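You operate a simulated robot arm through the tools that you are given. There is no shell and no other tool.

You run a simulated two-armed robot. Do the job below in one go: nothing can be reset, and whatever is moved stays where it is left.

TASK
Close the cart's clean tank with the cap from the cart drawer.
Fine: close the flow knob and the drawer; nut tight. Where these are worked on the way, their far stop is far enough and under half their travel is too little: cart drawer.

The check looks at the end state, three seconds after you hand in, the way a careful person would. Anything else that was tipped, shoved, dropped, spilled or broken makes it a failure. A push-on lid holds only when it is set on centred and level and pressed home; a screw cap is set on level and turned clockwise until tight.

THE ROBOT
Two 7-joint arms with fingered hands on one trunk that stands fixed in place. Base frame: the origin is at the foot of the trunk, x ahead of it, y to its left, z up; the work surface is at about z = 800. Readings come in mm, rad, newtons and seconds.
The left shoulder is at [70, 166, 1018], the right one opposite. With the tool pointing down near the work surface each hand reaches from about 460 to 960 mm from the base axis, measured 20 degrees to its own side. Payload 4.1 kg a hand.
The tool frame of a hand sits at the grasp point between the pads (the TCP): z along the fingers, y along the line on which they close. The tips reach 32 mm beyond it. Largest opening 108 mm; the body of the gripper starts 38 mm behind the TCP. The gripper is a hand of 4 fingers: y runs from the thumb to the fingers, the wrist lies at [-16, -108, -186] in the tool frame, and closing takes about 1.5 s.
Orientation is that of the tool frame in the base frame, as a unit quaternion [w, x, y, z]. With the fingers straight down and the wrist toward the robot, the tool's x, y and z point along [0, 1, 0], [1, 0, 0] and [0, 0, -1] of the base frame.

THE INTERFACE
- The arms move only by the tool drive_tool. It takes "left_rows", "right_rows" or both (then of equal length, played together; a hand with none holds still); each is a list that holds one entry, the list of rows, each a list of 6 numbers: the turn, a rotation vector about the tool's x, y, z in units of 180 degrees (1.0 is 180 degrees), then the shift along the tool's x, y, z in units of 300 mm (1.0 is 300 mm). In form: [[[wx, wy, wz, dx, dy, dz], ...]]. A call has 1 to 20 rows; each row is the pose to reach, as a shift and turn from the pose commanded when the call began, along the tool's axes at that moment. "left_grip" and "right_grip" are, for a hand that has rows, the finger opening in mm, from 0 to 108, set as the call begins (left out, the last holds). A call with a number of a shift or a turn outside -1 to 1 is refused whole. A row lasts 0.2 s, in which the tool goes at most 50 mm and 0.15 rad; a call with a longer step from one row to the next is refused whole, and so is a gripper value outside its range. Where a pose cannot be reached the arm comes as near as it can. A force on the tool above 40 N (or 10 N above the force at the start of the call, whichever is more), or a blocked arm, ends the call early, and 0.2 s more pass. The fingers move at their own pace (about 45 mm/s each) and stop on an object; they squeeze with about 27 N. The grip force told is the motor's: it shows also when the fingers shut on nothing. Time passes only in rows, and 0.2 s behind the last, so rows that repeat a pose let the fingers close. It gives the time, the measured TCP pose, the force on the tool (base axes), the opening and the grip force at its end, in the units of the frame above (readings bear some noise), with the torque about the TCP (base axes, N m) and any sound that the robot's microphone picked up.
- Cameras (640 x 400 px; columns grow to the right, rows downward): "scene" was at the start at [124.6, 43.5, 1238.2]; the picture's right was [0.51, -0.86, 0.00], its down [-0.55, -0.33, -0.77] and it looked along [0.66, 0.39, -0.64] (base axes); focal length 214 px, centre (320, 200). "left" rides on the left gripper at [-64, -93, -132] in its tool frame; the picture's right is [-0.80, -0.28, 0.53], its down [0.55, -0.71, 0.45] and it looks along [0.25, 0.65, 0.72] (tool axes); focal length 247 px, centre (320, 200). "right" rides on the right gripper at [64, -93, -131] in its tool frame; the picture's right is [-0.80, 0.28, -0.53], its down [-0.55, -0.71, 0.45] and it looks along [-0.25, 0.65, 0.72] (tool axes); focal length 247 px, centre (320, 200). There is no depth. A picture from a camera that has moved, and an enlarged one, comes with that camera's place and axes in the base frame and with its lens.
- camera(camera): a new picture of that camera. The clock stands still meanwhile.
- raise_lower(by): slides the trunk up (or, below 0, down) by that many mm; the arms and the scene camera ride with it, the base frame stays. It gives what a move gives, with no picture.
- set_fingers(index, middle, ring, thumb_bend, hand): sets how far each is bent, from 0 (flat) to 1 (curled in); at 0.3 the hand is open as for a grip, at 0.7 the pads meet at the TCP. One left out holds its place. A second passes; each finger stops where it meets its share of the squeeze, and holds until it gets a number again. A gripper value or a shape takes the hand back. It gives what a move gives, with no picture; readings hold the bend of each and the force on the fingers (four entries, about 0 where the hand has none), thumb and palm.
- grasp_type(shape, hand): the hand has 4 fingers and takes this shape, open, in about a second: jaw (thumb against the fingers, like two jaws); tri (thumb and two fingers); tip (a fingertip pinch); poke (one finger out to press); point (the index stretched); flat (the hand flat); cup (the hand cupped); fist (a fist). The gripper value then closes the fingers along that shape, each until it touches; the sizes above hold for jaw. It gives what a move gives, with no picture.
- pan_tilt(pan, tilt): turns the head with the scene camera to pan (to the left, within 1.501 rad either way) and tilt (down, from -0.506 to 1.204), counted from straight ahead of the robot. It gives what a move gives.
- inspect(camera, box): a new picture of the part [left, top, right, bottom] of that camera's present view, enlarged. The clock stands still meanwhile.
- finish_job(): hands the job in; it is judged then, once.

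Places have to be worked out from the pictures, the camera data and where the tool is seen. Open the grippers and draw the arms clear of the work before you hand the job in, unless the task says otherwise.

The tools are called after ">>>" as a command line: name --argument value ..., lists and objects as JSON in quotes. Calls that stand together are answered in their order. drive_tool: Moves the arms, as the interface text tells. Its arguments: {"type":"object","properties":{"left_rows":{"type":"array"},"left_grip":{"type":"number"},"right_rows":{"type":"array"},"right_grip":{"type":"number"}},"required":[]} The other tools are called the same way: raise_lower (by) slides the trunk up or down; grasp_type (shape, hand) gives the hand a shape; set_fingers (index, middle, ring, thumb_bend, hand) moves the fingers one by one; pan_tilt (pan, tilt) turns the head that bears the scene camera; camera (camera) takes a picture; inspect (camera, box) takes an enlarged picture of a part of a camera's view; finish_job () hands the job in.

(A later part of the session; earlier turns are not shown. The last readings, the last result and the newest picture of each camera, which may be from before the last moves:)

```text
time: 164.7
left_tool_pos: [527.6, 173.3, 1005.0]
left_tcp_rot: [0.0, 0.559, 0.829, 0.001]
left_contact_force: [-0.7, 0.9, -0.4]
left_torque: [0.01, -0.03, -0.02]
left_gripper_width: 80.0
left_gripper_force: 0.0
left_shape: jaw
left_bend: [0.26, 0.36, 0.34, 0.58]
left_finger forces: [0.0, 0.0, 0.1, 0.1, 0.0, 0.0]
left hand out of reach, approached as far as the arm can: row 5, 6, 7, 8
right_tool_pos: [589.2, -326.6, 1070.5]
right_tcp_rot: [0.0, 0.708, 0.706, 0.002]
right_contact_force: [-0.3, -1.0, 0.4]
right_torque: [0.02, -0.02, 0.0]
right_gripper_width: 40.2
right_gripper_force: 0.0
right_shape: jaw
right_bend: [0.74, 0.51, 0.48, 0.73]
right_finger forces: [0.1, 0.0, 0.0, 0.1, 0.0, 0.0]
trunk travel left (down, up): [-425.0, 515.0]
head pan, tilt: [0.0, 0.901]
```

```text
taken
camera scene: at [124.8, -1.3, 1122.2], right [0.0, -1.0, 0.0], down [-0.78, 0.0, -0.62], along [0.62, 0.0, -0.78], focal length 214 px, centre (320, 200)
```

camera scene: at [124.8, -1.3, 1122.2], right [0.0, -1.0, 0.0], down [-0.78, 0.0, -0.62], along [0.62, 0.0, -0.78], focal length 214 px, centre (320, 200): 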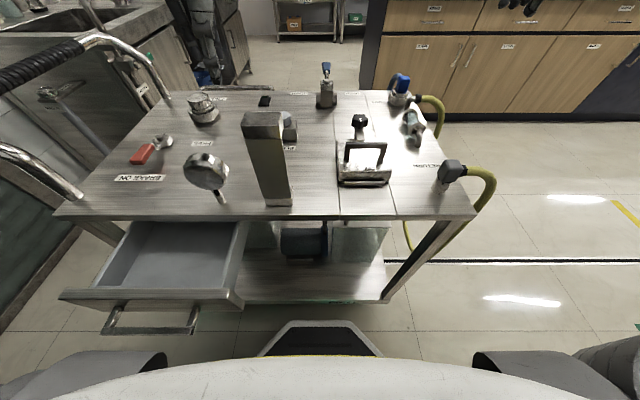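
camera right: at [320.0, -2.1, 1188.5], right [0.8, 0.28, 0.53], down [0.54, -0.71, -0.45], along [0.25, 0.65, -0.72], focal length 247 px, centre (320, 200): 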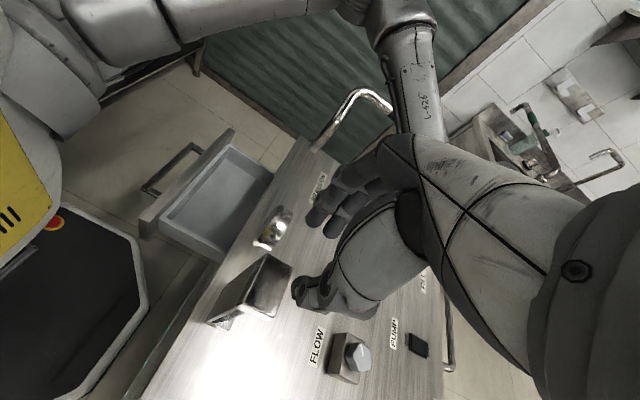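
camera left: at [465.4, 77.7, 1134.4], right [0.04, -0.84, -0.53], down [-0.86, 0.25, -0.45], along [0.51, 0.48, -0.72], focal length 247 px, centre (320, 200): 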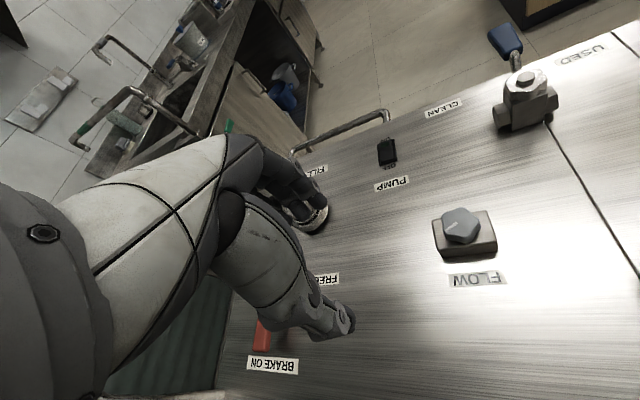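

The left arm can't reach that far right. The right arm started near there, so I'll use it: left hand goes back over the left side while the right hand comes across at z≈1070.

>>> drive_tool --left_rows '[[[0, 0, 0.02, 0.08, 0.05, -0.02], [0, 0, 0.04, 0.165, 0.098, -0.04], [0, 0, 0.06, 0.25, 0.147, -0.06], [0, 0, 0.08, 0.33, 0.196, -0.08], [0, 0, 0.1, 0.415, 0.245, -0.1], [0, 0, 0.122, 0.5, 0.294, -0.12], [0, 0, 0.122, 0.58, 0.343, -0.133]]]' --right_rows '[[[0, 0, 0, 0.138, 0, 0], [0, 0, 0, 0.276, 0, 0], [0, 0, 0, 0.414, 0, 0], [0, 0, 0, 0.552, 0, 0], [0, 0, 0, 0.69, 0, 0], [0, 0, 0, 0.828, 0, 0], [0, 0, 0, 0.967, 0, 0]]]' --right_grip 80

>>> camera --camera "scene"

>>> camera --camera "right"

```text
time: 166.2
left_tool_pos: [554.9, 377.4, 1039.3]
left_tcp_rot: [-0.001, 0.701, 0.714, -0.001]
left_contact_force: [-0.1, 0.4, -0.8]
left_torque: [-0.01, -0.02, 0.02]
left_gripper_width: 80.0
left_gripper_force: 0.0
left_shape: jaw
left_bend: [0.26, 0.36, 0.34, 0.58]
left_finger forces: [0.0, 0.0, 0.0, 0.1, 0.0, 0.1]
right_tool_pos: [590.5, -32.3, 1071.5]
right_tcp_rot: [0.002, 0.707, 0.707, -0.001]
right_contact_force: [-0.3, -0.3, -0.5]
right_torque: [-0.02, 0.01, -0.03]
right_gripper_width: 79.9
right_gripper_force: 0.1
right_shape: jaw
right_bend: [0.26, 0.36, 0.34, 0.58]
right_finger forces: [0.0, 0.0, 0.1, 0.0, 0.1, 0.2]
trunk travel left (down, up): [-425.0, 515.0]
head pan, tilt: [0.0, 0.901]
```

```text
taken
camera scene: at [126.9, 1.7, 1122.0], right [0.0, -1.0, 0.0], down [-0.78, 0.0, -0.62], along [0.62, 0.0, -0.78], focal length 214 px, centre (320, 200)
```

scene: 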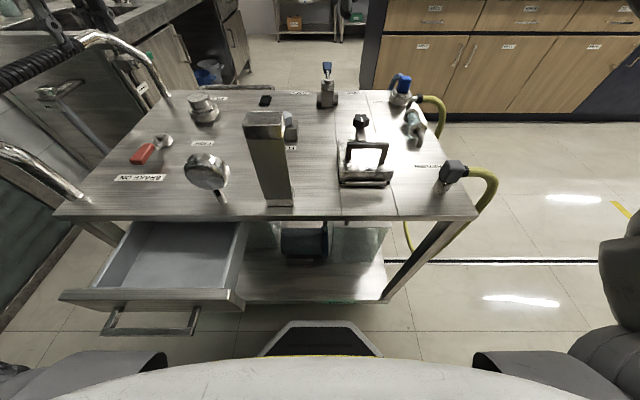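

```text
taken
camera right: at [497.3, 33.2, 1201.8], right [0.28, -0.8, 0.53], down [-0.71, -0.55, -0.45], along [0.65, -0.25, -0.72], focal length 247 px, centre (320, 200)
```

right: 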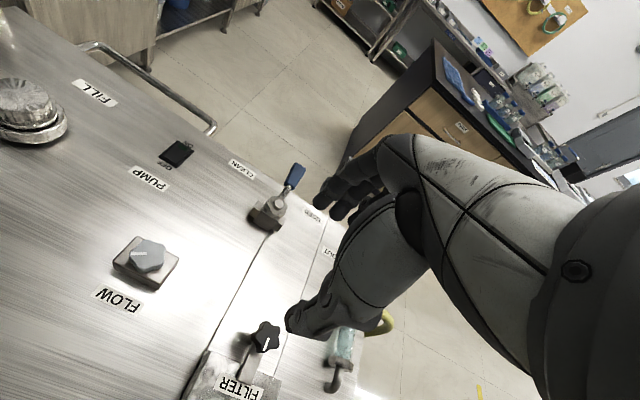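

The right camera sees the capped FILL from the right side; I zoom there to look for the nut's mark and on the FLOW knob.

>>> inspect --camera "right" --box '[0, 60, 110, 160]'

>>> inspect --camera "right" --box '[90, 220, 200, 320]'

>>> inspect --camera "left" --box '[340, 150, 460, 250]'

```text
4.00 times, centred on (55, 110) of right
camera zoom: at [497.3, 33.2, 1201.8], right [0.28, -0.8, 0.53], down [-0.71, -0.55, -0.45], along [0.65, -0.25, -0.72], focal length 988 px, centre (1380, 560)
```

zoom: 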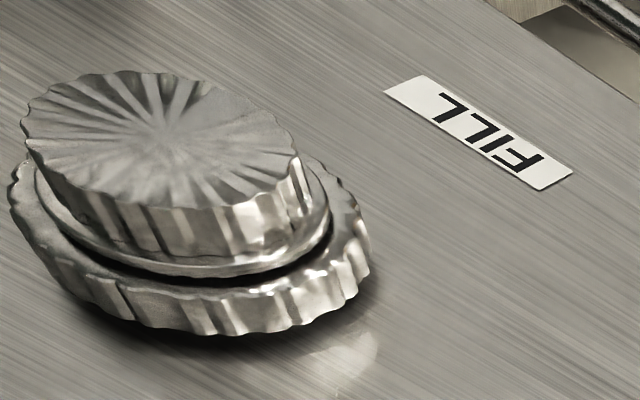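

```text
4.00 times, centred on (145, 270) of right
camera zoom: at [497.3, 33.2, 1201.8], right [0.28, -0.8, 0.53], down [-0.71, -0.55, -0.45], along [0.65, -0.25, -0.72], focal length 988 px, centre (1020, -80)
```

zoom: 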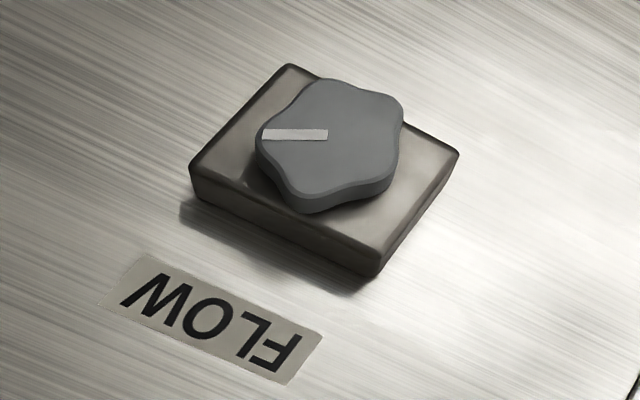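

```text
4.00 times, centred on (400, 200) of left
camera zoom: at [463.6, 311.2, 1170.3], right [-0.27, -0.8, -0.53], down [-0.72, 0.54, -0.45], along [0.64, 0.26, -0.72], focal length 988 px, centre (0, 200)
```

zoom: 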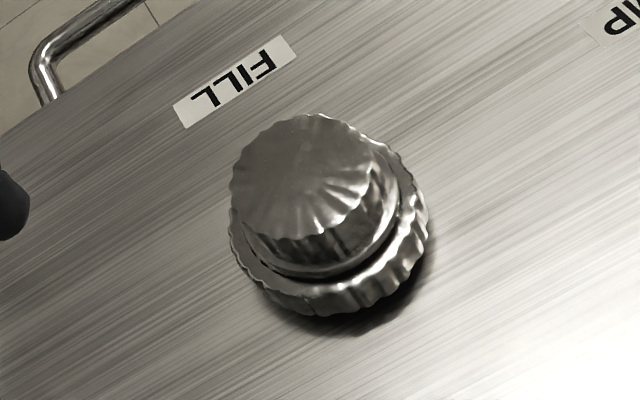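

The FLOW knob (≈44 mm star) is centred near (584, 84.5, top 857), pointer at ~120°. I move the right hand above it.

>>> drive_tool --right_rows '[[[0, 0, 0, 0.1, -0.005, 0.09], [0, 0, 0, 0.2, -0.01, 0.18], [0, 0, 0, 0.3, -0.016, 0.27], [0, 0, 0, 0.389, -0.022, 0.36]]]'

>>> drive_tool --right_rows '[[[0, 0, -0.04, 0, 0, 0], [0, 0, -0.08, 0, 0, 0], [0, 0, -0.12, 0, 0, 0], [0, 0, -0.16, 0, 0, 0], [0, 0, -0.2, 0, 0, 0], [0, 0, -0.24, 0, 0, 0]]]'

>>> camera --camera "right"

>>> camera --camera "scene"

```text
time: 167.2
left_tool_pos: [555.9, 377.8, 1039.4]
left_tcp_rot: [0.0, 0.701, 0.713, -0.001]
left_contact_force: [-0.3, 0.3, 0.4]
left_torque: [0.0, 0.01, -0.02]
left_gripper_width: 80.1
left_gripper_force: 0.2
left_shape: jaw
left_bend: [0.26, 0.36, 0.34, 0.58]
left_finger forces: [0.0, 0.0, 0.0, 0.0, 0.1, 0.0]
right_tool_pos: [588.3, 82.3, 957.4]
right_tcp_rot: [0.0, 0.707, 0.707, 0.0]
right_contact_force: [-0.7, -0.2, 0.2]
right_torque: [-0.02, -0.02, -0.02]
right_gripper_width: 79.5
right_gripper_force: 0.1
right_shape: jaw
right_bend: [0.26, 0.36, 0.34, 0.58]
right_finger forces: [0.0, 0.1, 0.0, 0.0, 0.0, 0.0]
trunk travel left (down, up): [-425.0, 515.0]
head pan, tilt: [0.0, 0.901]
```

```text
time: 168.7
left_tool_pos: [554.9, 375.5, 1040.5]
left_tcp_rot: [-0.001, 0.701, 0.714, 0.002]
left_contact_force: [0.6, 0.2, -0.2]
left_torque: [0.01, -0.02, 0.0]
left_gripper_width: 80.2
left_gripper_force: 0.1
left_shape: jaw
left_bend: [0.26, 0.36, 0.34, 0.58]
left_finger forces: [0.1, 0.0, 0.1, 0.0, 0.1, 0.0]
right_tool_pos: [588.2, 80.9, 960.9]
right_tcp_rot: [-0.001, 0.396, 0.918, 0.0]
right_contact_force: [-0.1, 0.5, 0.0]
right_torque: [0.0, 0.01, 0.02]
right_gripper_width: 79.5
right_gripper_force: 0.0
right_shape: jaw
right_bend: [0.26, 0.36, 0.34, 0.58]
right_finger forces: [0.0, 0.0, 0.0, 0.0, 0.0, 0.0]
trunk travel left (down, up): [-425.0, 515.0]
head pan, tilt: [0.0, 0.901]
```

```text
taken
camera right: at [476.2, 64.9, 1091.8], right [0.75, -0.39, 0.53], down [-0.14, -0.88, -0.45], along [0.64, 0.26, -0.72], focal length 247 px, centre (320, 200)
```

right: 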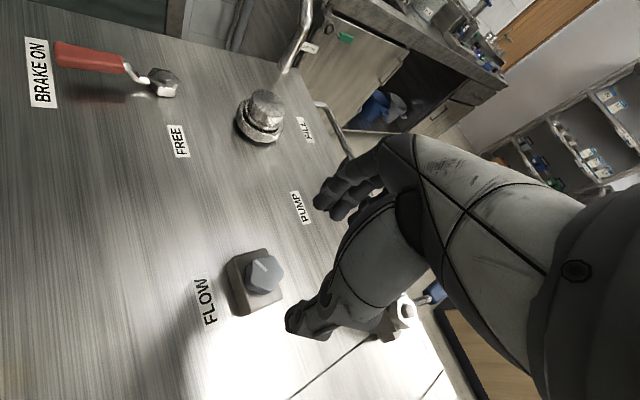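

```text
taken
camera scene: at [127.4, -0.1, 1121.9], right [0.0, -1.0, 0.0], down [-0.78, 0.0, -0.62], along [0.62, 0.0, -0.78], focal length 214 px, centre (320, 200)
```

scene: 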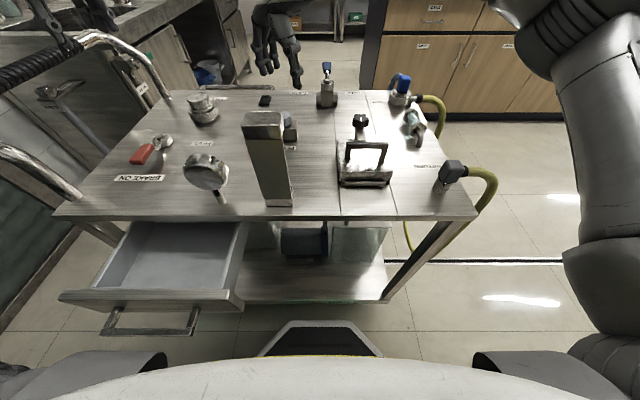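

The right arm rotates fine there. I zoom on the knob to pin its centre relative to the hand.

>>> inspect --camera "right" --box '[215, 230, 315, 330]'

>>> inspect --camera "right" --box '[220, 80, 310, 150]'

```text
4.00 times, centred on (265, 280) of right
camera zoom: at [476.2, 64.9, 1091.8], right [0.75, -0.39, 0.53], down [-0.14, -0.88, -0.45], along [0.64, 0.26, -0.72], focal length 988 px, centre (540, -120)
```

zoom: 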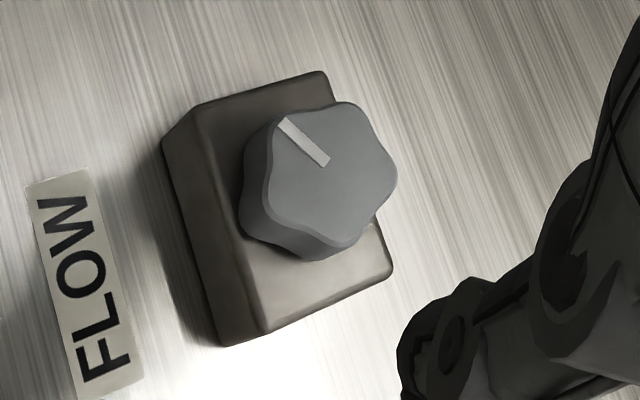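

```text
5.71 times, centred on (265, 115) of right
camera zoom: at [476.2, 64.9, 1091.8], right [0.75, -0.39, 0.53], down [-0.14, -0.88, -0.45], along [0.64, 0.26, -0.72], focal length 1411 px, centre (634, 686)
```

zoom: 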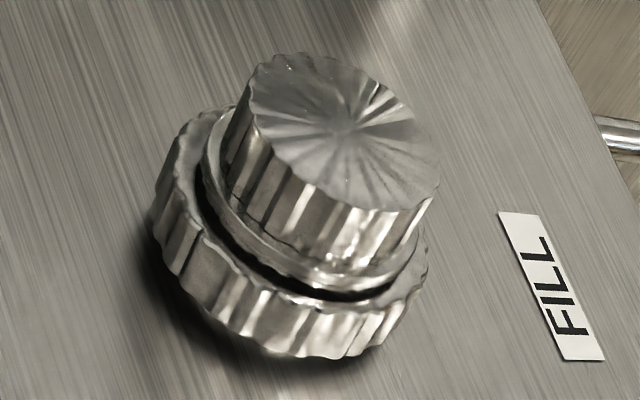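

The capped FILL looks well seated from this side too. Knob centre ≈ (584, 85.2), body z≈845–857. I lower the right hand around it to TCP z≈879.

>>> drive_tool --right_rows '[[[0, 0, 0, 0.01, -0.002, 0.08], [0, 0, 0, 0.02, -0.004, 0.16], [0, 0, 0, 0.02, -0.004, 0.22], [0, 0, 0, 0.02, -0.004, 0.272], [0, 0, 0, 0.02, -0.004, 0.272]]]'

>>> inspect --camera "right" --box '[200, 180, 340, 340]'

```text
time: 169.8
left_tool_pos: [557.0, 376.7, 1040.4]
left_tcp_rot: [-0.002, 0.701, 0.713, -0.001]
left_contact_force: [-1.2, 0.9, 0.6]
left_torque: [0.03, -0.02, 0.01]
left_gripper_width: 80.1
left_gripper_force: 0.1
left_shape: jaw
left_bend: [0.26, 0.36, 0.34, 0.58]
left_finger forces: [0.0, 0.0, 0.0, 0.0, 0.0, 0.1]
right_tool_pos: [583.4, 84.8, 878.0]
right_tcp_rot: [0.0, 0.398, 0.918, 0.0]
right_contact_force: [-1.0, 0.4, -0.1]
right_torque: [0.0, -0.02, 0.02]
right_gripper_width: 79.6
right_gripper_force: 0.0
right_shape: jaw
right_bend: [0.26, 0.36, 0.34, 0.58]
right_finger forces: [0.0, 0.1, 0.0, 0.1, 0.0, 0.0]
trunk travel left (down, up): [-425.0, 515.0]
head pan, tilt: [0.0, 0.901]
```

```text
2.50 times, centred on (270, 260) of right
camera zoom: at [471.9, 69.2, 1009.7], right [0.75, -0.39, 0.53], down [-0.14, -0.88, -0.45], along [0.64, 0.26, -0.72], focal length 617 px, centre (445, 50)
```

zoom: 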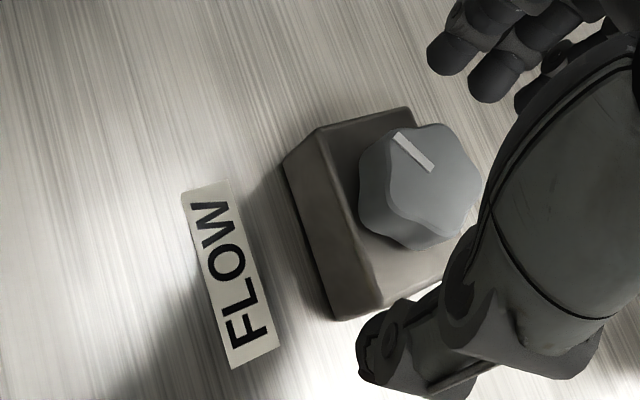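

The knob is between thumb and fingers. I close on it.

>>> drive_tool --right_rows '[[[0, 0, 0, 0, 0, 0], [0, 0, 0, 0, 0, 0], [0, 0, 0, 0, 0, 0], [0, 0, 0, 0, 0, 0], [0, 0, 0, 0, 0, 0], [0, 0, 0, 0, 0, 0]]]' --right_grip 0

>>> inspect --camera "right" --box '[200, 180, 340, 340]'

```text
time: 171.2
left_tool_pos: [556.0, 376.5, 1039.8]
left_tcp_rot: [-0.001, 0.701, 0.713, 0.0]
left_contact_force: [0.4, 0.0, -0.6]
left_torque: [0.01, -0.01, 0.02]
left_gripper_width: 80.1
left_gripper_force: 0.0
left_shape: jaw
left_bend: [0.26, 0.36, 0.34, 0.58]
left_finger forces: [0.0, 0.0, 0.0, 0.0, 0.0, 0.0]
right_tool_pos: [584.3, 83.6, 878.3]
right_tcp_rot: [-0.002, 0.397, 0.918, -0.001]
right_contact_force: [-1.4, -1.8, -2.2]
right_torque: [-0.05, 0.05, -0.01]
right_gripper_width: 28.0
right_gripper_force: 27.3
right_shape: jaw
right_bend: [0.74, 0.56, 0.6, 0.74]
right_finger forces: [13.5, 6.8, 0.0, 0.1, 23.9, 0.0]
trunk travel left (down, up): [-425.0, 515.0]
head pan, tilt: [0.0, 0.901]
```

```text
2.50 times, centred on (270, 260) of right
camera zoom: at [471.9, 68.9, 1009.8], right [0.75, -0.39, 0.53], down [-0.14, -0.88, -0.45], along [0.64, 0.26, -0.72], focal length 617 px, centre (445, 50)
```

zoom: 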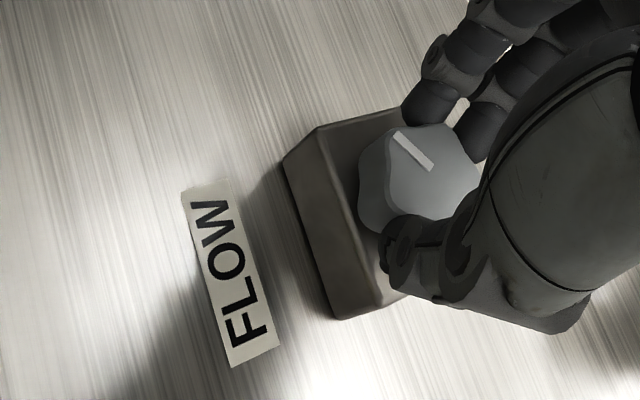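

The knob is gripped (28 mm). I turn clockwise 30° and check.

>>> drive_tool --right_rows '[[[0, 0, 0.04, 0, 0, 0], [0, 0, 0.08, 0, 0, 0], [0, 0, 0.12, 0, 0, 0], [0, 0, 0.16, 0, 0, 0]]]'

>>> inspect --camera "right" --box '[200, 180, 340, 340]'

```text
time: 172.2
left_tool_pos: [555.9, 376.3, 1040.2]
left_tcp_rot: [0.0, 0.701, 0.713, -0.001]
left_contact_force: [0.3, 0.4, 0.3]
left_torque: [-0.01, 0.0, 0.0]
left_gripper_width: 79.8
left_gripper_force: 0.0
left_shape: jaw
left_bend: [0.26, 0.36, 0.34, 0.58]
left_finger forces: [0.1, 0.0, 0.0, 0.0, 0.0, 0.0]
right_tool_pos: [583.4, 83.6, 878.3]
right_tcp_rot: [-0.001, 0.614, 0.789, 0.0]
right_contact_force: [0.2, 4.4, -3.5]
right_torque: [0.12, -0.06, 0.02]
right_gripper_width: 27.9
right_gripper_force: 26.7
right_shape: jaw
right_bend: [0.74, 0.56, 0.6, 0.74]
right_finger forces: [16.5, 7.8, 0.0, 0.1, 22.7, 0.0]
trunk travel left (down, up): [-425.0, 515.0]
head pan, tilt: [0.0, 0.901]
```

```text
2.50 times, centred on (270, 260) of right
camera zoom: at [477.0, 124.8, 1010.0], right [0.47, -0.7, 0.53], down [-0.55, -0.71, -0.45], along [0.69, -0.08, -0.72], focal length 617 px, centre (445, 50)
```

zoom: 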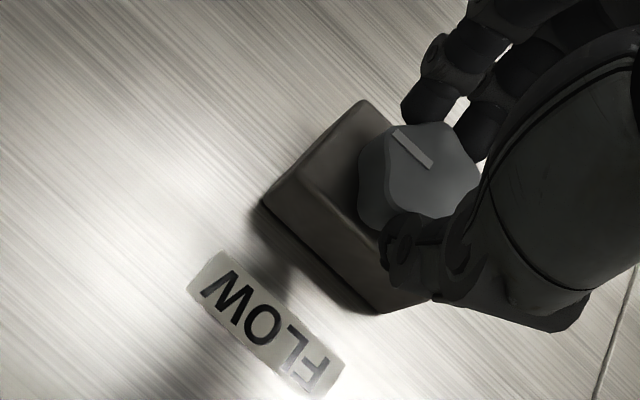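

The knob turns freely with the hand. I continue clockwise another 43°.

>>> drive_tool --right_rows '[[[0, 0, 0.04, 0, 0, 0], [0, 0, 0.08, 0, 0, 0], [0, 0, 0.12, 0, 0, 0], [0, 0, 0.16, 0, 0, 0], [0, 0, 0.2, 0, 0, 0], [0, 0, 0.24, 0, 0, 0]]]'

>>> inspect --camera "right" --box '[200, 180, 340, 340]'

```text
time: 173.7
left_tool_pos: [556.3, 376.7, 1039.0]
left_tcp_rot: [0.0, 0.701, 0.713, 0.0]
left_contact_force: [0.0, 0.3, 0.4]
left_torque: [-0.04, 0.0, 0.05]
left_gripper_width: 80.3
left_gripper_force: 0.0
left_shape: jaw
left_bend: [0.26, 0.36, 0.34, 0.58]
left_finger forces: [0.0, 0.1, 0.0, 0.1, 0.0, 0.0]
right_tool_pos: [583.3, 84.8, 877.2]
right_tcp_rot: [0.0, 0.861, 0.509, -0.001]
right_contact_force: [1.1, 7.7, -4.8]
right_torque: [0.14, -0.12, 0.04]
right_gripper_width: 27.4
right_gripper_force: 26.7
right_shape: jaw
right_bend: [0.74, 0.56, 0.6, 0.74]
right_finger forces: [16.2, 6.2, 0.0, 0.0, 24.0, 0.1]
trunk travel left (down, up): [-425.0, 515.0]
head pan, tilt: [0.0, 0.901]
```

```text
2.50 times, centred on (270, 260) of right
camera zoom: at [532.4, 187.4, 1010.0], right [-0.14, -0.83, 0.53], down [-0.88, -0.14, -0.45], along [0.45, -0.53, -0.72], focal length 617 px, centre (445, 50)
```

zoom: 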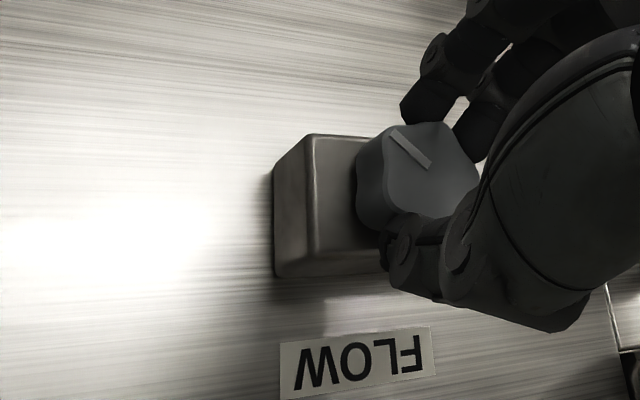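

Still free (72° so far). I open, swing back and take another stroke.

>>> drive_tool --right_rows '[[[0, 0, 0, 0, 0, 0], [0, 0, 0, 0, 0, 0], [0, 0, 0, 0, 0, 0], [0, 0, -0.045, 0, 0, 0], [0, 0, -0.09, 0, 0, 0], [0, 0, -0.135, 0, 0, 0], [0, 0, -0.18, 0, 0, 0], [0, 0, -0.225, 0, 0, 0], [0, 0, -0.27, 0, 0, 0], [0, 0, -0.315, 0, 0, 0], [0, 0, -0.36, 0, 0, 0], [0, 0, -0.4, 0, 0, 0]]]' --right_grip 76

>>> inspect --camera "right" --box '[200, 180, 340, 340]'

>>> drive_tool --right_rows '[[[0, 0, 0, 0, 0, 0], [0, 0, 0, 0, 0, 0], [0, 0, 0, 0, 0, 0], [0, 0, 0, 0, 0, 0], [0, 0, 0, 0, 0, 0], [0, 0, 0.04, 0, 0, 0], [0, 0, 0.08, 0, 0, 0], [0, 0, 0.12, 0, 0, 0]]]' --right_grip 0

>>> inspect --camera "right" --box '[200, 180, 340, 340]'

```text
time: 176.2
left_tool_pos: [556.4, 376.0, 1040.1]
left_tcp_rot: [-0.002, 0.701, 0.713, -0.001]
left_contact_force: [-1.0, -0.2, -0.4]
left_torque: [0.03, -0.02, -0.02]
left_gripper_width: 80.1
left_gripper_force: 0.1
left_shape: jaw
left_bend: [0.26, 0.36, 0.34, 0.58]
left_finger forces: [0.1, 0.0, 0.0, 0.0, 0.0, 0.1]
right_tool_pos: [583.6, 84.5, 879.8]
right_tcp_rot: [-0.001, 0.396, 0.918, 0.0]
right_contact_force: [0.2, 0.0, -0.3]
right_torque: [-0.03, -0.02, -0.01]
right_gripper_width: 75.6
right_gripper_force: 0.1
right_shape: jaw
right_bend: [0.27, 0.37, 0.35, 0.61]
right_finger forces: [0.1, 0.1, 0.0, 0.1, 0.0, 0.0]
trunk travel left (down, up): [-425.0, 515.0]
head pan, tilt: [0.0, 0.901]
```

```text
2.50 times, centred on (270, 260) of right
camera zoom: at [470.7, 68.6, 1011.3], right [0.75, -0.39, 0.53], down [-0.14, -0.88, -0.45], along [0.64, 0.27, -0.72], focal length 617 px, centre (445, 50)
```

zoom: 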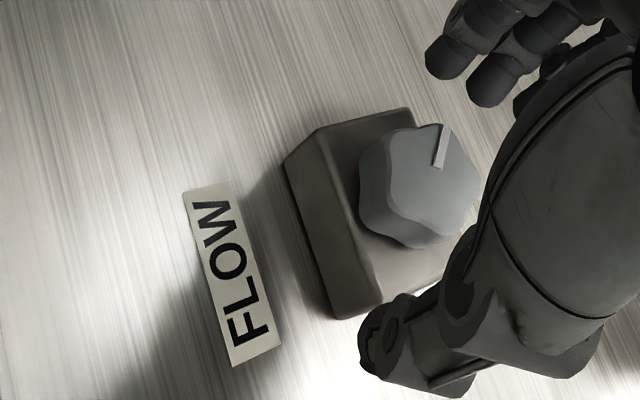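

```text
time: 178.1
left_tool_pos: [555.9, 376.1, 1040.2]
left_tcp_rot: [-0.001, 0.701, 0.713, 0.0]
left_contact_force: [0.1, 0.1, 0.0]
left_torque: [-0.03, -0.01, -0.01]
left_gripper_width: 80.1
left_gripper_force: 0.1
left_shape: jaw
left_bend: [0.26, 0.36, 0.34, 0.58]
left_finger forces: [0.0, 0.0, 0.0, 0.1, 0.0, 0.0]
right_tool_pos: [583.0, 84.5, 879.3]
right_tcp_rot: [0.0, 0.563, 0.827, 0.0]
right_contact_force: [-0.9, 0.5, -0.5]
right_torque: [0.06, 0.02, 0.04]
right_gripper_width: 28.0
right_gripper_force: 26.9
right_shape: jaw
right_bend: [0.74, 0.55, 0.59, 0.75]
right_finger forces: [14.1, 8.2, 0.0, 0.0, 23.4, 0.0]
trunk travel left (down, up): [-425.0, 515.0]
head pan, tilt: [0.0, 0.901]
```

```text
2.50 times, centred on (270, 260) of right
camera zoom: at [471.6, 111.8, 1011.1], right [0.56, -0.64, 0.53], down [-0.46, -0.77, -0.45], along [0.7, 0.01, -0.72], focal length 617 px, centre (445, 50)
```

zoom: 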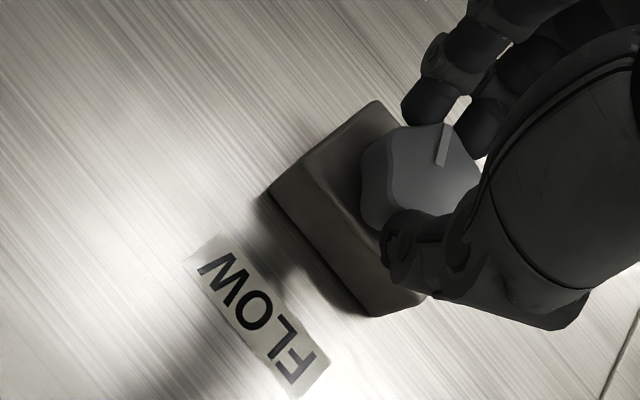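

Rotating along freely again. I continue this stroke clockwise.

>>> drive_tool --right_rows '[[[0, 0, 0.04, 0, 0, 0], [0, 0, 0.08, 0, 0, 0], [0, 0, 0.12, 0, 0, 0], [0, 0, 0.16, 0, 0, 0], [0, 0, 0.2, 0, 0, 0], [0, 0, 0.24, 0, 0, 0], [0, 0, 0.28, 0, 0, 0]]]'

>>> inspect --camera "right" --box '[200, 180, 340, 340]'

```text
time: 179.7
left_tool_pos: [554.9, 375.3, 1041.3]
left_tcp_rot: [-0.001, 0.701, 0.714, 0.0]
left_contact_force: [0.0, 0.3, 0.3]
left_torque: [0.02, 0.03, 0.0]
left_gripper_width: 79.9
left_gripper_force: 0.0
left_shape: jaw
left_bend: [0.26, 0.36, 0.34, 0.58]
left_finger forces: [0.0, 0.0, 0.0, 0.1, 0.1, 0.1]
right_tool_pos: [581.2, 81.9, 879.4]
right_tcp_rot: [0.001, 0.861, 0.508, -0.001]
right_contact_force: [-8.2, -0.8, 2.1]
right_torque: [0.01, 0.19, 0.86]
right_gripper_width: 26.9
right_gripper_force: 26.9
right_shape: jaw
right_bend: [0.74, 0.56, 0.59, 0.75]
right_finger forces: [21.0, 4.3, 0.0, 0.0, 31.0, 0.1]
trunk travel left (down, up): [-425.0, 515.0]
head pan, tilt: [0.0, 0.901]
```

```text
2.50 times, centred on (270, 260) of right
camera zoom: at [530.1, 185.2, 1010.8], right [-0.14, -0.83, 0.53], down [-0.88, -0.14, -0.45], along [0.45, -0.53, -0.72], focal length 617 px, centre (445, 50)
```

zoom: 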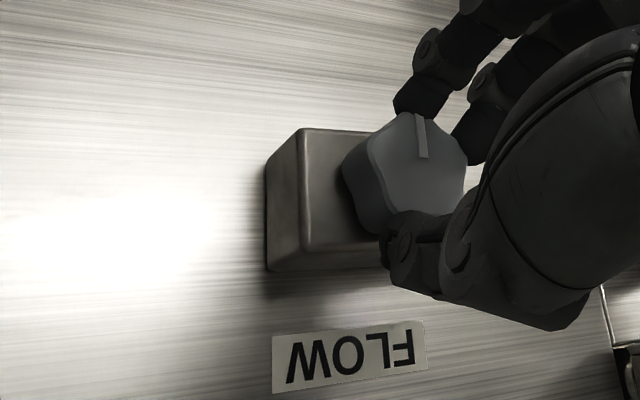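

Torque jumped to 0.86 N·m and the pointer slipped slightly in the hand — the knob is at its clockwise stop. I ease off, release and raise to look.

>>> drive_tool --right_rows '[[[0, 0, 0, 0, 0, 0], [0, 0, 0, 0, 0, 0], [0, 0, 0, 0, 0, 0], [0, 0, 0, 0, 0, 0], [0, 0, 0, 0, 0, -0.08], [0, 0, 0, 0, 0, -0.18], [0, 0, 0, 0, 0, -0.28]]]' --right_grip 80

>>> camera --camera "right"

>>> inspect --camera "right" --box '[180, 160, 340, 320]'

```text
time: 181.2
left_tool_pos: [554.1, 375.6, 1040.1]
left_tcp_rot: [-0.001, 0.7, 0.714, 0.0]
left_contact_force: [-0.8, 0.6, 0.8]
left_torque: [-0.02, -0.01, -0.03]
left_gripper_width: 80.0
left_gripper_force: 0.0
left_shape: jaw
left_bend: [0.26, 0.36, 0.34, 0.58]
left_finger forces: [0.0, 0.1, 0.0, 0.0, 0.0, 0.0]
right_tool_pos: [579.2, 82.1, 965.9]
right_tcp_rot: [0.0, 0.861, 0.509, 0.0]
right_contact_force: [-0.1, 1.0, 0.5]
right_torque: [-0.02, -0.05, -0.03]
right_gripper_width: 79.4
right_gripper_force: 0.1
right_shape: jaw
right_bend: [0.26, 0.36, 0.34, 0.58]
right_finger forces: [0.1, 0.0, 0.0, 0.0, 0.0, 0.0]
trunk travel left (down, up): [-425.0, 515.0]
head pan, tilt: [0.0, 0.901]
```

```text
taken
camera right: at [529.0, 183.9, 1096.9], right [-0.14, -0.84, 0.53], down [-0.88, -0.14, -0.45], along [0.45, -0.53, -0.72], focal length 247 px, centre (320, 200)
```

right: 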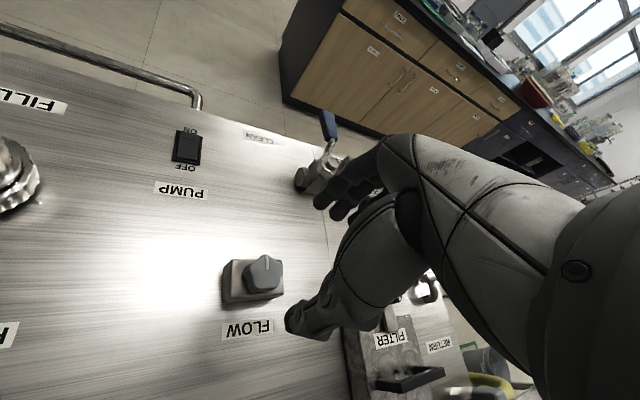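

```text
2.50 times, centred on (260, 240) of right
camera zoom: at [529.0, 183.9, 1096.9], right [-0.14, -0.84, 0.53], down [-0.88, -0.14, -0.45], along [0.45, -0.53, -0.72], focal length 617 px, centre (470, 100)
```

zoom: 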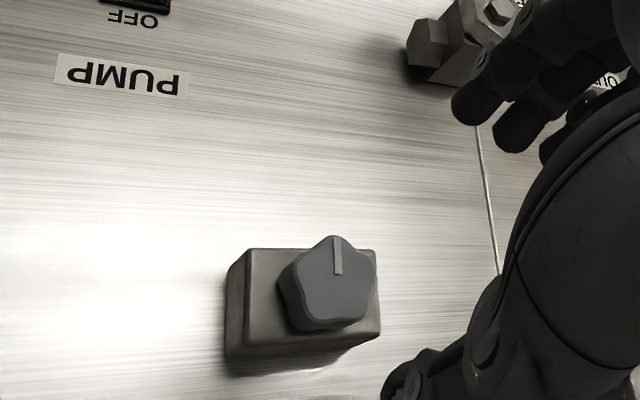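

The pointer now points straight ahead (+x) at the stop: flow closed. I raise the right hand and take it back to the right side.

>>> drive_tool --right_rows '[[[0, 0, 0, 0, 0, -0.15], [0, 0, 0, 0, 0, -0.3], [0, 0, -0.02, -0.12, 0.07, -0.347], [0, 0, -0.04, -0.24, 0.14, -0.347], [0, 0, -0.06, -0.36, 0.21, -0.347], [0, 0, -0.08, -0.48, 0.28, -0.347], [0, 0, -0.1, -0.6, 0.35, -0.347], [0, 0, -0.13, -0.72, 0.42, -0.347], [0, 0, -0.15, -0.83, 0.49, -0.347], [0, 0, -0.17, -0.923, 0.55, -0.347]]]'

>>> raise_lower --by 200

>>> camera --camera "scene"

```text
time: 183.4
left_tool_pos: [555.5, 374.8, 1040.8]
left_tcp_rot: [-0.002, 0.701, 0.713, 0.0]
left_contact_force: [-0.1, -0.4, 0.0]
left_torque: [0.03, 0.01, -0.01]
left_gripper_width: 80.1
left_gripper_force: 0.0
left_shape: jaw
left_bend: [0.26, 0.36, 0.34, 0.58]
left_finger forces: [0.0, 0.1, 0.0, 0.0, 0.0, 0.0]
right_tool_pos: [595.6, -239.9, 1066.9]
right_tcp_rot: [0.0, 0.695, 0.719, -0.001]
right_contact_force: [-0.1, -0.2, 0.2]
right_torque: [0.04, -0.01, -0.01]
right_gripper_width: 79.7
right_gripper_force: 0.0
right_shape: jaw
right_bend: [0.26, 0.36, 0.34, 0.58]
right_finger forces: [0.0, 0.1, 0.1, 0.0, 0.0, 0.0]
trunk travel left (down, up): [-425.0, 515.0]
head pan, tilt: [0.0, 0.901]
```

```text
time: 185.6
left_tool_pos: [555.6, 376.5, 1240.0]
left_tcp_rot: [-0.001, 0.701, 0.713, 0.001]
left_contact_force: [0.3, -0.2, 0.5]
left_torque: [-0.02, -0.05, 0.03]
left_gripper_width: 79.7
left_gripper_force: 0.1
left_shape: jaw
left_bend: [0.26, 0.36, 0.34, 0.58]
left_finger forces: [0.0, 0.0, 0.1, 0.0, 0.1, 0.0]
right_tool_pos: [595.4, -238.7, 1268.6]
right_tcp_rot: [0.0, 0.696, 0.718, -0.001]
right_contact_force: [-0.7, 0.7, -0.5]
right_torque: [0.03, 0.01, 0.0]
right_gripper_width: 79.8
right_gripper_force: 0.1
right_shape: jaw
right_bend: [0.26, 0.36, 0.34, 0.58]
right_finger forces: [0.0, 0.0, 0.0, 0.1, 0.0, 0.0]
trunk travel left (down, up): [-625.0, 315.0]
head pan, tilt: [0.0, 0.901]
```

```text
taken
camera scene: at [127.2, 0.1, 1321.9], right [0.0, -1.0, 0.0], down [-0.78, 0.0, -0.62], along [0.62, 0.0, -0.78], focal length 214 px, centre (320, 200)
```

scene: 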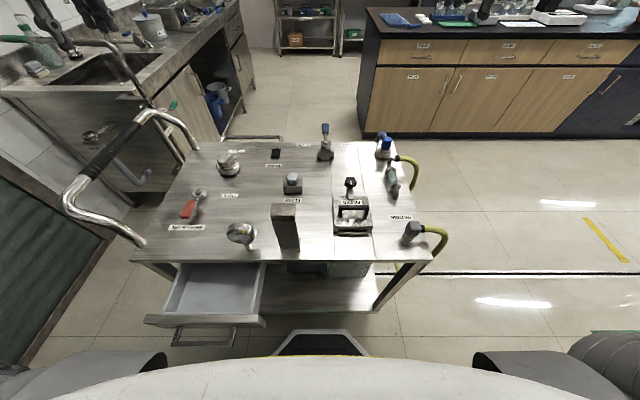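

I raise the trunk another 150 mm (to +250), the height at which the drawer handle was reachable, and bring the left hand to the earlier staging pose.

>>> raise_lower --by 150

>>> drive_tool --left_rows '[[[0, 0, 0, -0.04, 0, 0.13], [0, 0, 0, -0.08, 0, 0.26], [0, 0, 0, -0.12, 0, 0.39], [0, 0, 0, -0.16, 0, 0.52], [0, 0, 0, -0.2, 0, 0.63]]]' --left_grip 52

>>> camera --camera "scene"

```text
time: 187.4
left_tool_pos: [555.6, 375.7, 1390.0]
left_tcp_rot: [-0.001, 0.701, 0.713, 0.0]
left_contact_force: [-0.1, 0.3, 0.7]
left_torque: [-0.01, -0.01, 0.03]
left_gripper_width: 79.8
left_gripper_force: 0.0
left_shape: jaw
left_bend: [0.26, 0.36, 0.34, 0.58]
left_finger forces: [0.0, 0.0, 0.0, 0.0, 0.0, 0.0]
right_tool_pos: [594.4, -240.1, 1417.2]
right_tcp_rot: [-0.001, 0.697, 0.718, -0.001]
right_contact_force: [-0.1, -0.3, 0.4]
right_torque: [0.0, 0.0, -0.02]
right_gripper_width: 79.4
right_gripper_force: 0.0
right_shape: jaw
right_bend: [0.26, 0.36, 0.34, 0.58]
right_finger forces: [0.0, 0.0, 0.1, 0.0, 0.0, 0.1]
trunk travel left (down, up): [-775.0, 165.0]
head pan, tilt: [0.0, 0.901]
```

```text
time: 188.6
left_tool_pos: [555.8, 314.5, 1196.7]
left_tcp_rot: [0.0, 0.701, 0.713, 0.0]
left_contact_force: [0.4, 0.2, 0.2]
left_torque: [0.0, 0.01, 0.02]
left_gripper_width: 52.3
left_gripper_force: 0.2
left_shape: jaw
left_bend: [0.74, 0.46, 0.43, 0.71]
left_finger forces: [0.1, 0.0, 0.0, 0.0, 0.0, 0.0]
right_tool_pos: [596.6, -240.1, 1416.5]
right_tcp_rot: [0.0, 0.696, 0.718, -0.001]
right_contact_force: [0.2, -0.2, 0.8]
right_torque: [0.02, 0.01, -0.01]
right_gripper_width: 79.7
right_gripper_force: 0.0
right_shape: jaw
right_bend: [0.26, 0.36, 0.34, 0.58]
right_finger forces: [0.1, 0.0, 0.0, 0.0, 0.0, 0.0]
trunk travel left (down, up): [-775.0, 165.0]
head pan, tilt: [0.0, 0.901]
```

```text
taken
camera scene: at [128.1, -0.1, 1471.9], right [0.0, -1.0, 0.0], down [-0.78, 0.0, -0.62], along [0.62, 0.0, -0.78], focal length 214 px, centre (320, 200)
```

scene: 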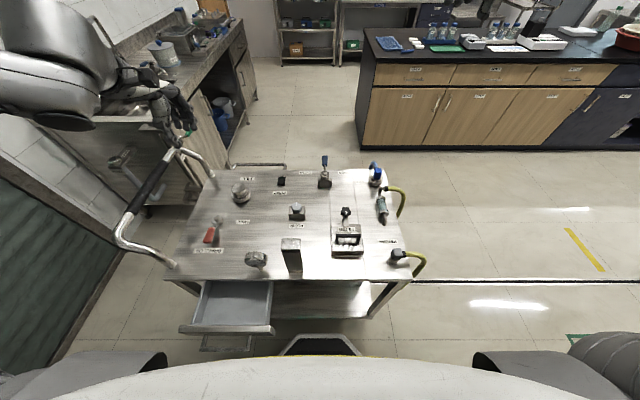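

Same posture as before the first pull. I repeat the move into the forward‑down pose in front of the drawer.

>>> drive_tool --left_rows '[[[-0.0237, -0.0237, 0.0098, 0.024, -0.086, 0.065], [-0.0474, -0.0474, 0.0196, 0.048, -0.172, 0.13], [-0.0711, -0.0711, 0.0294, 0.072, -0.258, 0.196], [-0.0948, -0.0948, 0.0392, 0.096, -0.344, 0.261], [-0.1185, -0.1185, 0.049, 0.12, -0.43, 0.326], [-0.1422, -0.1422, 0.0588, 0.144, -0.515, 0.391], [-0.1659, -0.1659, 0.0686, 0.168, -0.601, 0.456], [-0.1896, -0.1896, 0.0784, 0.192, -0.687, 0.522], [-0.2133, -0.2133, 0.0882, 0.216, -0.773, 0.587], [-0.237, -0.237, 0.098, 0.24, -0.859, 0.652]]]'

>>> camera --camera "scene"

```text
time: 190.8
left_tool_pos: [297.5, 385.0, 1007.3]
left_tcp_rot: [0.5, 0.702, 0.507, 0.006]
left_contact_force: [0.1, 0.0, 0.3]
left_torque: [0.02, 0.05, 0.01]
left_gripper_width: 51.9
left_gripper_force: 0.1
left_shape: jaw
left_bend: [0.74, 0.46, 0.43, 0.71]
left_finger forces: [0.0, 0.0, 0.1, 0.0, 0.1, 0.0]
right_tool_pos: [593.9, -239.5, 1416.9]
right_tcp_rot: [0.0, 0.695, 0.719, 0.0]
right_contact_force: [-0.1, 0.5, -0.3]
right_torque: [0.0, -0.03, 0.0]
right_gripper_width: 79.7
right_gripper_force: 0.1
right_shape: jaw
right_bend: [0.26, 0.36, 0.34, 0.58]
right_finger forces: [0.0, 0.0, 0.0, 0.0, 0.0, 0.0]
trunk travel left (down, up): [-775.0, 165.0]
head pan, tilt: [0.0, 0.901]
```

```text
taken
camera scene: at [126.3, 0.6, 1472.1], right [0.0, -1.0, 0.0], down [-0.78, 0.0, -0.62], along [0.62, 0.0, -0.78], focal length 214 px, centre (320, 200)
```

scene: 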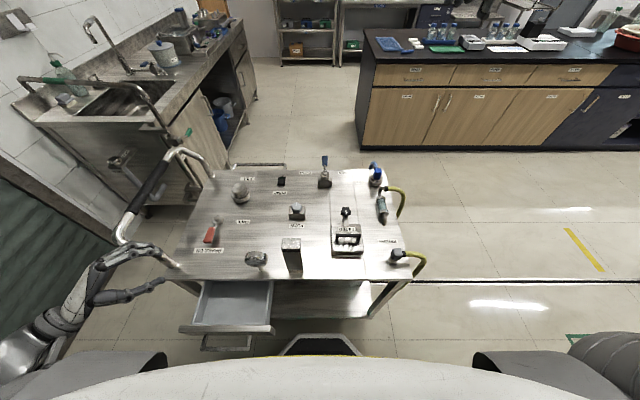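

I go on to (142, 374, 986), then down behind the handle bar.

>>> drive_tool --left_rows '[[[0, 0, 0, -0.0625, -0.104, -0.05], [0, 0, 0, -0.125, -0.208, -0.099], [0, 0, 0, -0.1875, -0.312, -0.149], [0, 0, 0, -0.25, -0.416, -0.198]]]'

>>> drive_tool --left_rows '[[[0, 0, 0, 0.006, -0.13, 0.1], [0, 0, 0, 0.012, -0.26, 0.2], [0, 0, 0, 0.017, -0.389, 0.3], [0, 0, 0, 0.042, -0.489, 0.416], [0, 0, 0, 0.067, -0.589, 0.533]]]'

>>> camera --camera "left"

>>> inspect --camera "scene" --box '[140, 260, 300, 370]'

```text
time: 191.8
left_tool_pos: [144.5, 367.3, 984.6]
left_tcp_rot: [0.5, 0.702, 0.507, 0.004]
left_contact_force: [-0.5, -0.1, 0.3]
left_torque: [0.01, -0.03, 0.03]
left_gripper_width: 52.0
left_gripper_force: 0.1
left_shape: jaw
left_bend: [0.74, 0.46, 0.43, 0.71]
left_finger forces: [0.0, 0.0, 0.0, 0.0, 0.1, 0.0]
right_tool_pos: [593.1, -241.3, 1418.4]
right_tcp_rot: [-0.001, 0.697, 0.717, 0.001]
right_contact_force: [-1.0, -1.4, -0.5]
right_torque: [0.05, 0.02, 0.01]
right_gripper_width: 79.5
right_gripper_force: 0.2
right_shape: jaw
right_bend: [0.26, 0.36, 0.34, 0.58]
right_finger forces: [0.0, 0.0, 0.0, 0.1, 0.0, 0.0]
trunk travel left (down, up): [-775.0, 165.0]
head pan, tilt: [0.0, 0.901]
```

```text
time: 193.0
left_tool_pos: [105.8, 273.7, 771.3]
left_tcp_rot: [0.499, 0.703, 0.506, 0.004]
left_contact_force: [0.3, 0.0, -1.1]
left_torque: [0.01, 0.03, 0.01]
left_gripper_width: 51.7
left_gripper_force: 0.1
left_shape: jaw
left_bend: [0.74, 0.46, 0.43, 0.71]
left_finger forces: [0.0, 0.1, 0.1, 0.0, 0.0, 0.1]
right_tool_pos: [595.3, -239.4, 1417.3]
right_tcp_rot: [-0.001, 0.696, 0.718, -0.001]
right_contact_force: [-0.4, 0.1, -0.1]
right_torque: [0.0, 0.04, 0.04]
right_gripper_width: 79.8
right_gripper_force: 0.2
right_shape: jaw
right_bend: [0.26, 0.36, 0.34, 0.58]
right_finger forces: [0.1, 0.0, 0.0, 0.0, 0.1, 0.0]
trunk travel left (down, up): [-775.0, 165.0]
head pan, tilt: [0.0, 0.901]
```

```text
taken
camera left: at [-57.6, 315.9, 803.6], right [-0.32, -0.95, -0.07], down [0.0, 0.07, -1.0], along [0.95, -0.31, -0.03], focal length 247 px, centre (320, 200)
```

left: 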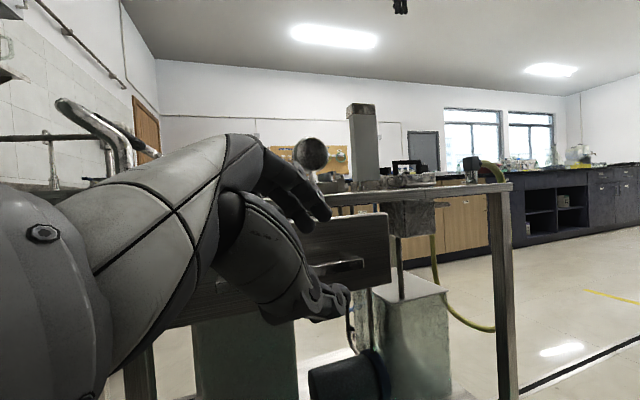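

```text
3.64 times, centred on (220, 315) of scene
camera zoom: at [127.3, 0.2, 1472.0], right [0.0, -1.0, 0.0], down [-0.78, 0.0, -0.62], along [0.62, 0.0, -0.78], focal length 780 px, centre (684, -218)
```

zoom: 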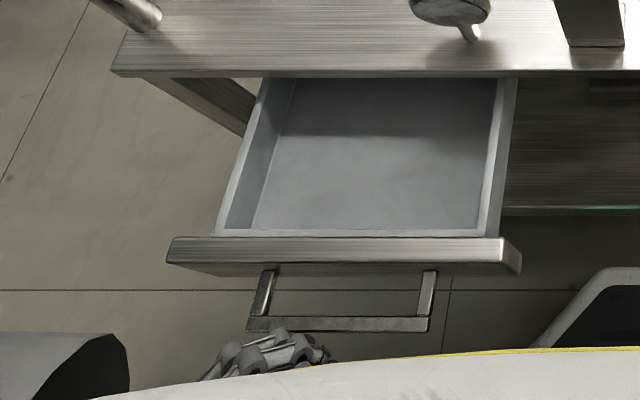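

The hand is just behind the bar. I advance so the bar enters between thumb and fingers, then close.

>>> drive_tool --left_rows '[[[0, 0, 0, 0.06, 0.001, 0.058], [0, 0, 0, 0.121, 0.002, 0.116], [0, 0, 0, 0.121, 0.002, 0.116]]]'

>>> inspect --camera "left" --box '[150, 150, 450, 350]'

>>> inspect --camera "scene" --box '[140, 260, 300, 370]'

```text
time: 193.8
left_tool_pos: [145.1, 273.2, 735.0]
left_tcp_rot: [0.499, 0.703, 0.507, 0.005]
left_contact_force: [-0.2, 0.0, 0.5]
left_torque: [-0.01, 0.0, 0.0]
left_gripper_width: 52.2
left_gripper_force: 0.0
left_shape: jaw
left_bend: [0.74, 0.46, 0.43, 0.71]
left_finger forces: [0.0, 0.0, 0.1, 0.1, 0.0, 0.0]
right_tool_pos: [594.1, -239.7, 1417.6]
right_tcp_rot: [0.0, 0.696, 0.718, 0.0]
right_contact_force: [0.0, -0.7, -1.1]
right_torque: [0.0, -0.03, 0.03]
right_gripper_width: 79.3
right_gripper_force: 0.0
right_shape: jaw
right_bend: [0.26, 0.36, 0.34, 0.58]
right_finger forces: [0.0, 0.0, 0.1, 0.0, 0.0, 0.0]
trunk travel left (down, up): [-775.0, 165.0]
head pan, tilt: [0.0, 0.901]
```

```text
2.00 times, centred on (300, 250) of left
camera zoom: at [-20.3, 315.7, 767.8], right [-0.32, -0.95, -0.07], down [0.0, 0.07, -1.0], along [0.95, -0.31, -0.03], focal length 494 px, centre (360, 100)
```

zoom: 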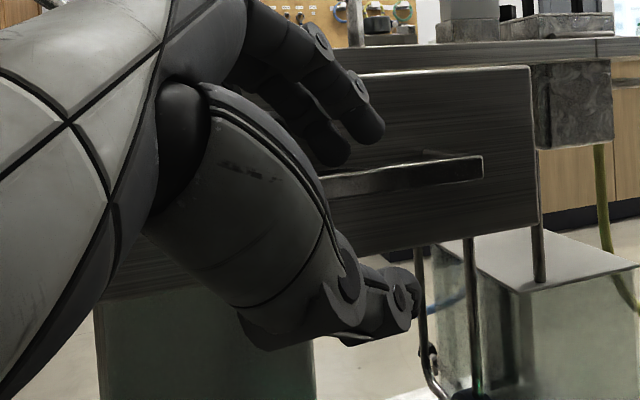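

```text
3.64 times, centred on (220, 315) of scene
camera zoom: at [126.2, -0.5, 1472.1], right [0.0, -1.0, 0.0], down [-0.78, 0.0, -0.62], along [0.62, 0.0, -0.78], focal length 780 px, centre (684, -218)
```

zoom: 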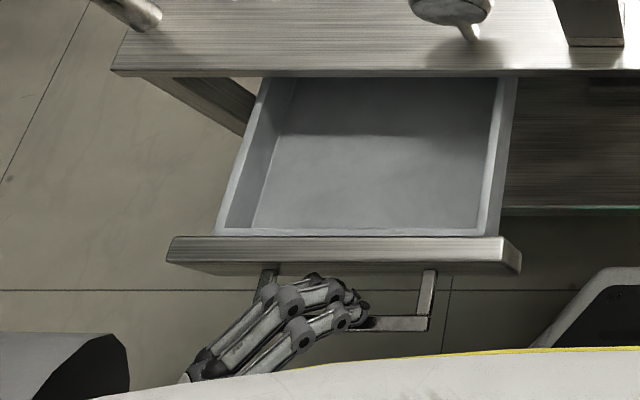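

The bar is between fingers and thumb again. I close the grip and push the drawer in, first 100 mm.

>>> drive_tool --left_rows '[[[0, 0, 0, 0, 0, 0], [0, 0, 0, 0, 0, 0], [0, 0, 0, 0, 0, 0], [0, 0, 0, 0, 0, 0], [0, 0, 0, 0, 0, 0], [0, 0, 0, 0, 0, 0], [0, 0, 0, 0.0167, 0.0236, 0.0167], [0, 0, 0, 0.0333, 0.0471, 0.0333], [0, 0, 0, 0.05, 0.0707, 0.05], [0, 0, 0, 0.0667, 0.0943, 0.0667], [0, 0, 0, 0.0833, 0.1179, 0.0833], [0, 0, 0, 0.1, 0.1414, 0.1], [0, 0, 0, 0.1167, 0.165, 0.1167], [0, 0, 0, 0.1333, 0.1886, 0.1333], [0, 0, 0, 0.15, 0.2121, 0.15], [0, 0, 0, 0.1667, 0.2357, 0.1667]]]' --left_grip 0

>>> inspect --camera "scene" --box '[140, 250, 300, 370]'

```text
time: 197.2
left_tool_pos: [245.0, 272.6, 735.3]
left_tcp_rot: [0.499, 0.703, 0.507, 0.004]
left_contact_force: [-0.5, -7.1, 14.7]
left_torque: [-0.29, -0.44, -0.34]
left_gripper_width: 7.8
left_gripper_force: 27.3
left_shape: jaw
left_bend: [0.73, 0.5, 0.56, 0.56]
left_finger forces: [15.7, 8.6, 4.7, 0.0, 18.0, 0.0]
right_tool_pos: [594.5, -241.2, 1417.1]
right_tcp_rot: [0.0, 0.696, 0.718, 0.0]
right_contact_force: [1.0, 0.1, -0.3]
right_torque: [0.02, 0.03, -0.02]
right_gripper_width: 79.5
right_gripper_force: 0.1
right_shape: jaw
right_bend: [0.26, 0.36, 0.34, 0.58]
right_finger forces: [0.1, 0.0, 0.0, 0.0, 0.0, 0.1]
trunk travel left (down, up): [-775.0, 165.0]
head pan, tilt: [0.0, 0.901]
```

```text
3.33 times, centred on (220, 310) of scene
camera zoom: at [126.3, -2.1, 1472.1], right [0.0, -1.0, 0.0], down [-0.78, 0.0, -0.62], along [0.62, 0.0, -0.78], focal length 715 px, centre (653, -167)
```

zoom: 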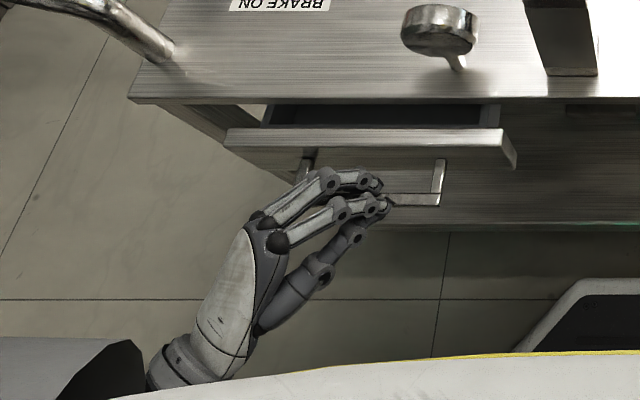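

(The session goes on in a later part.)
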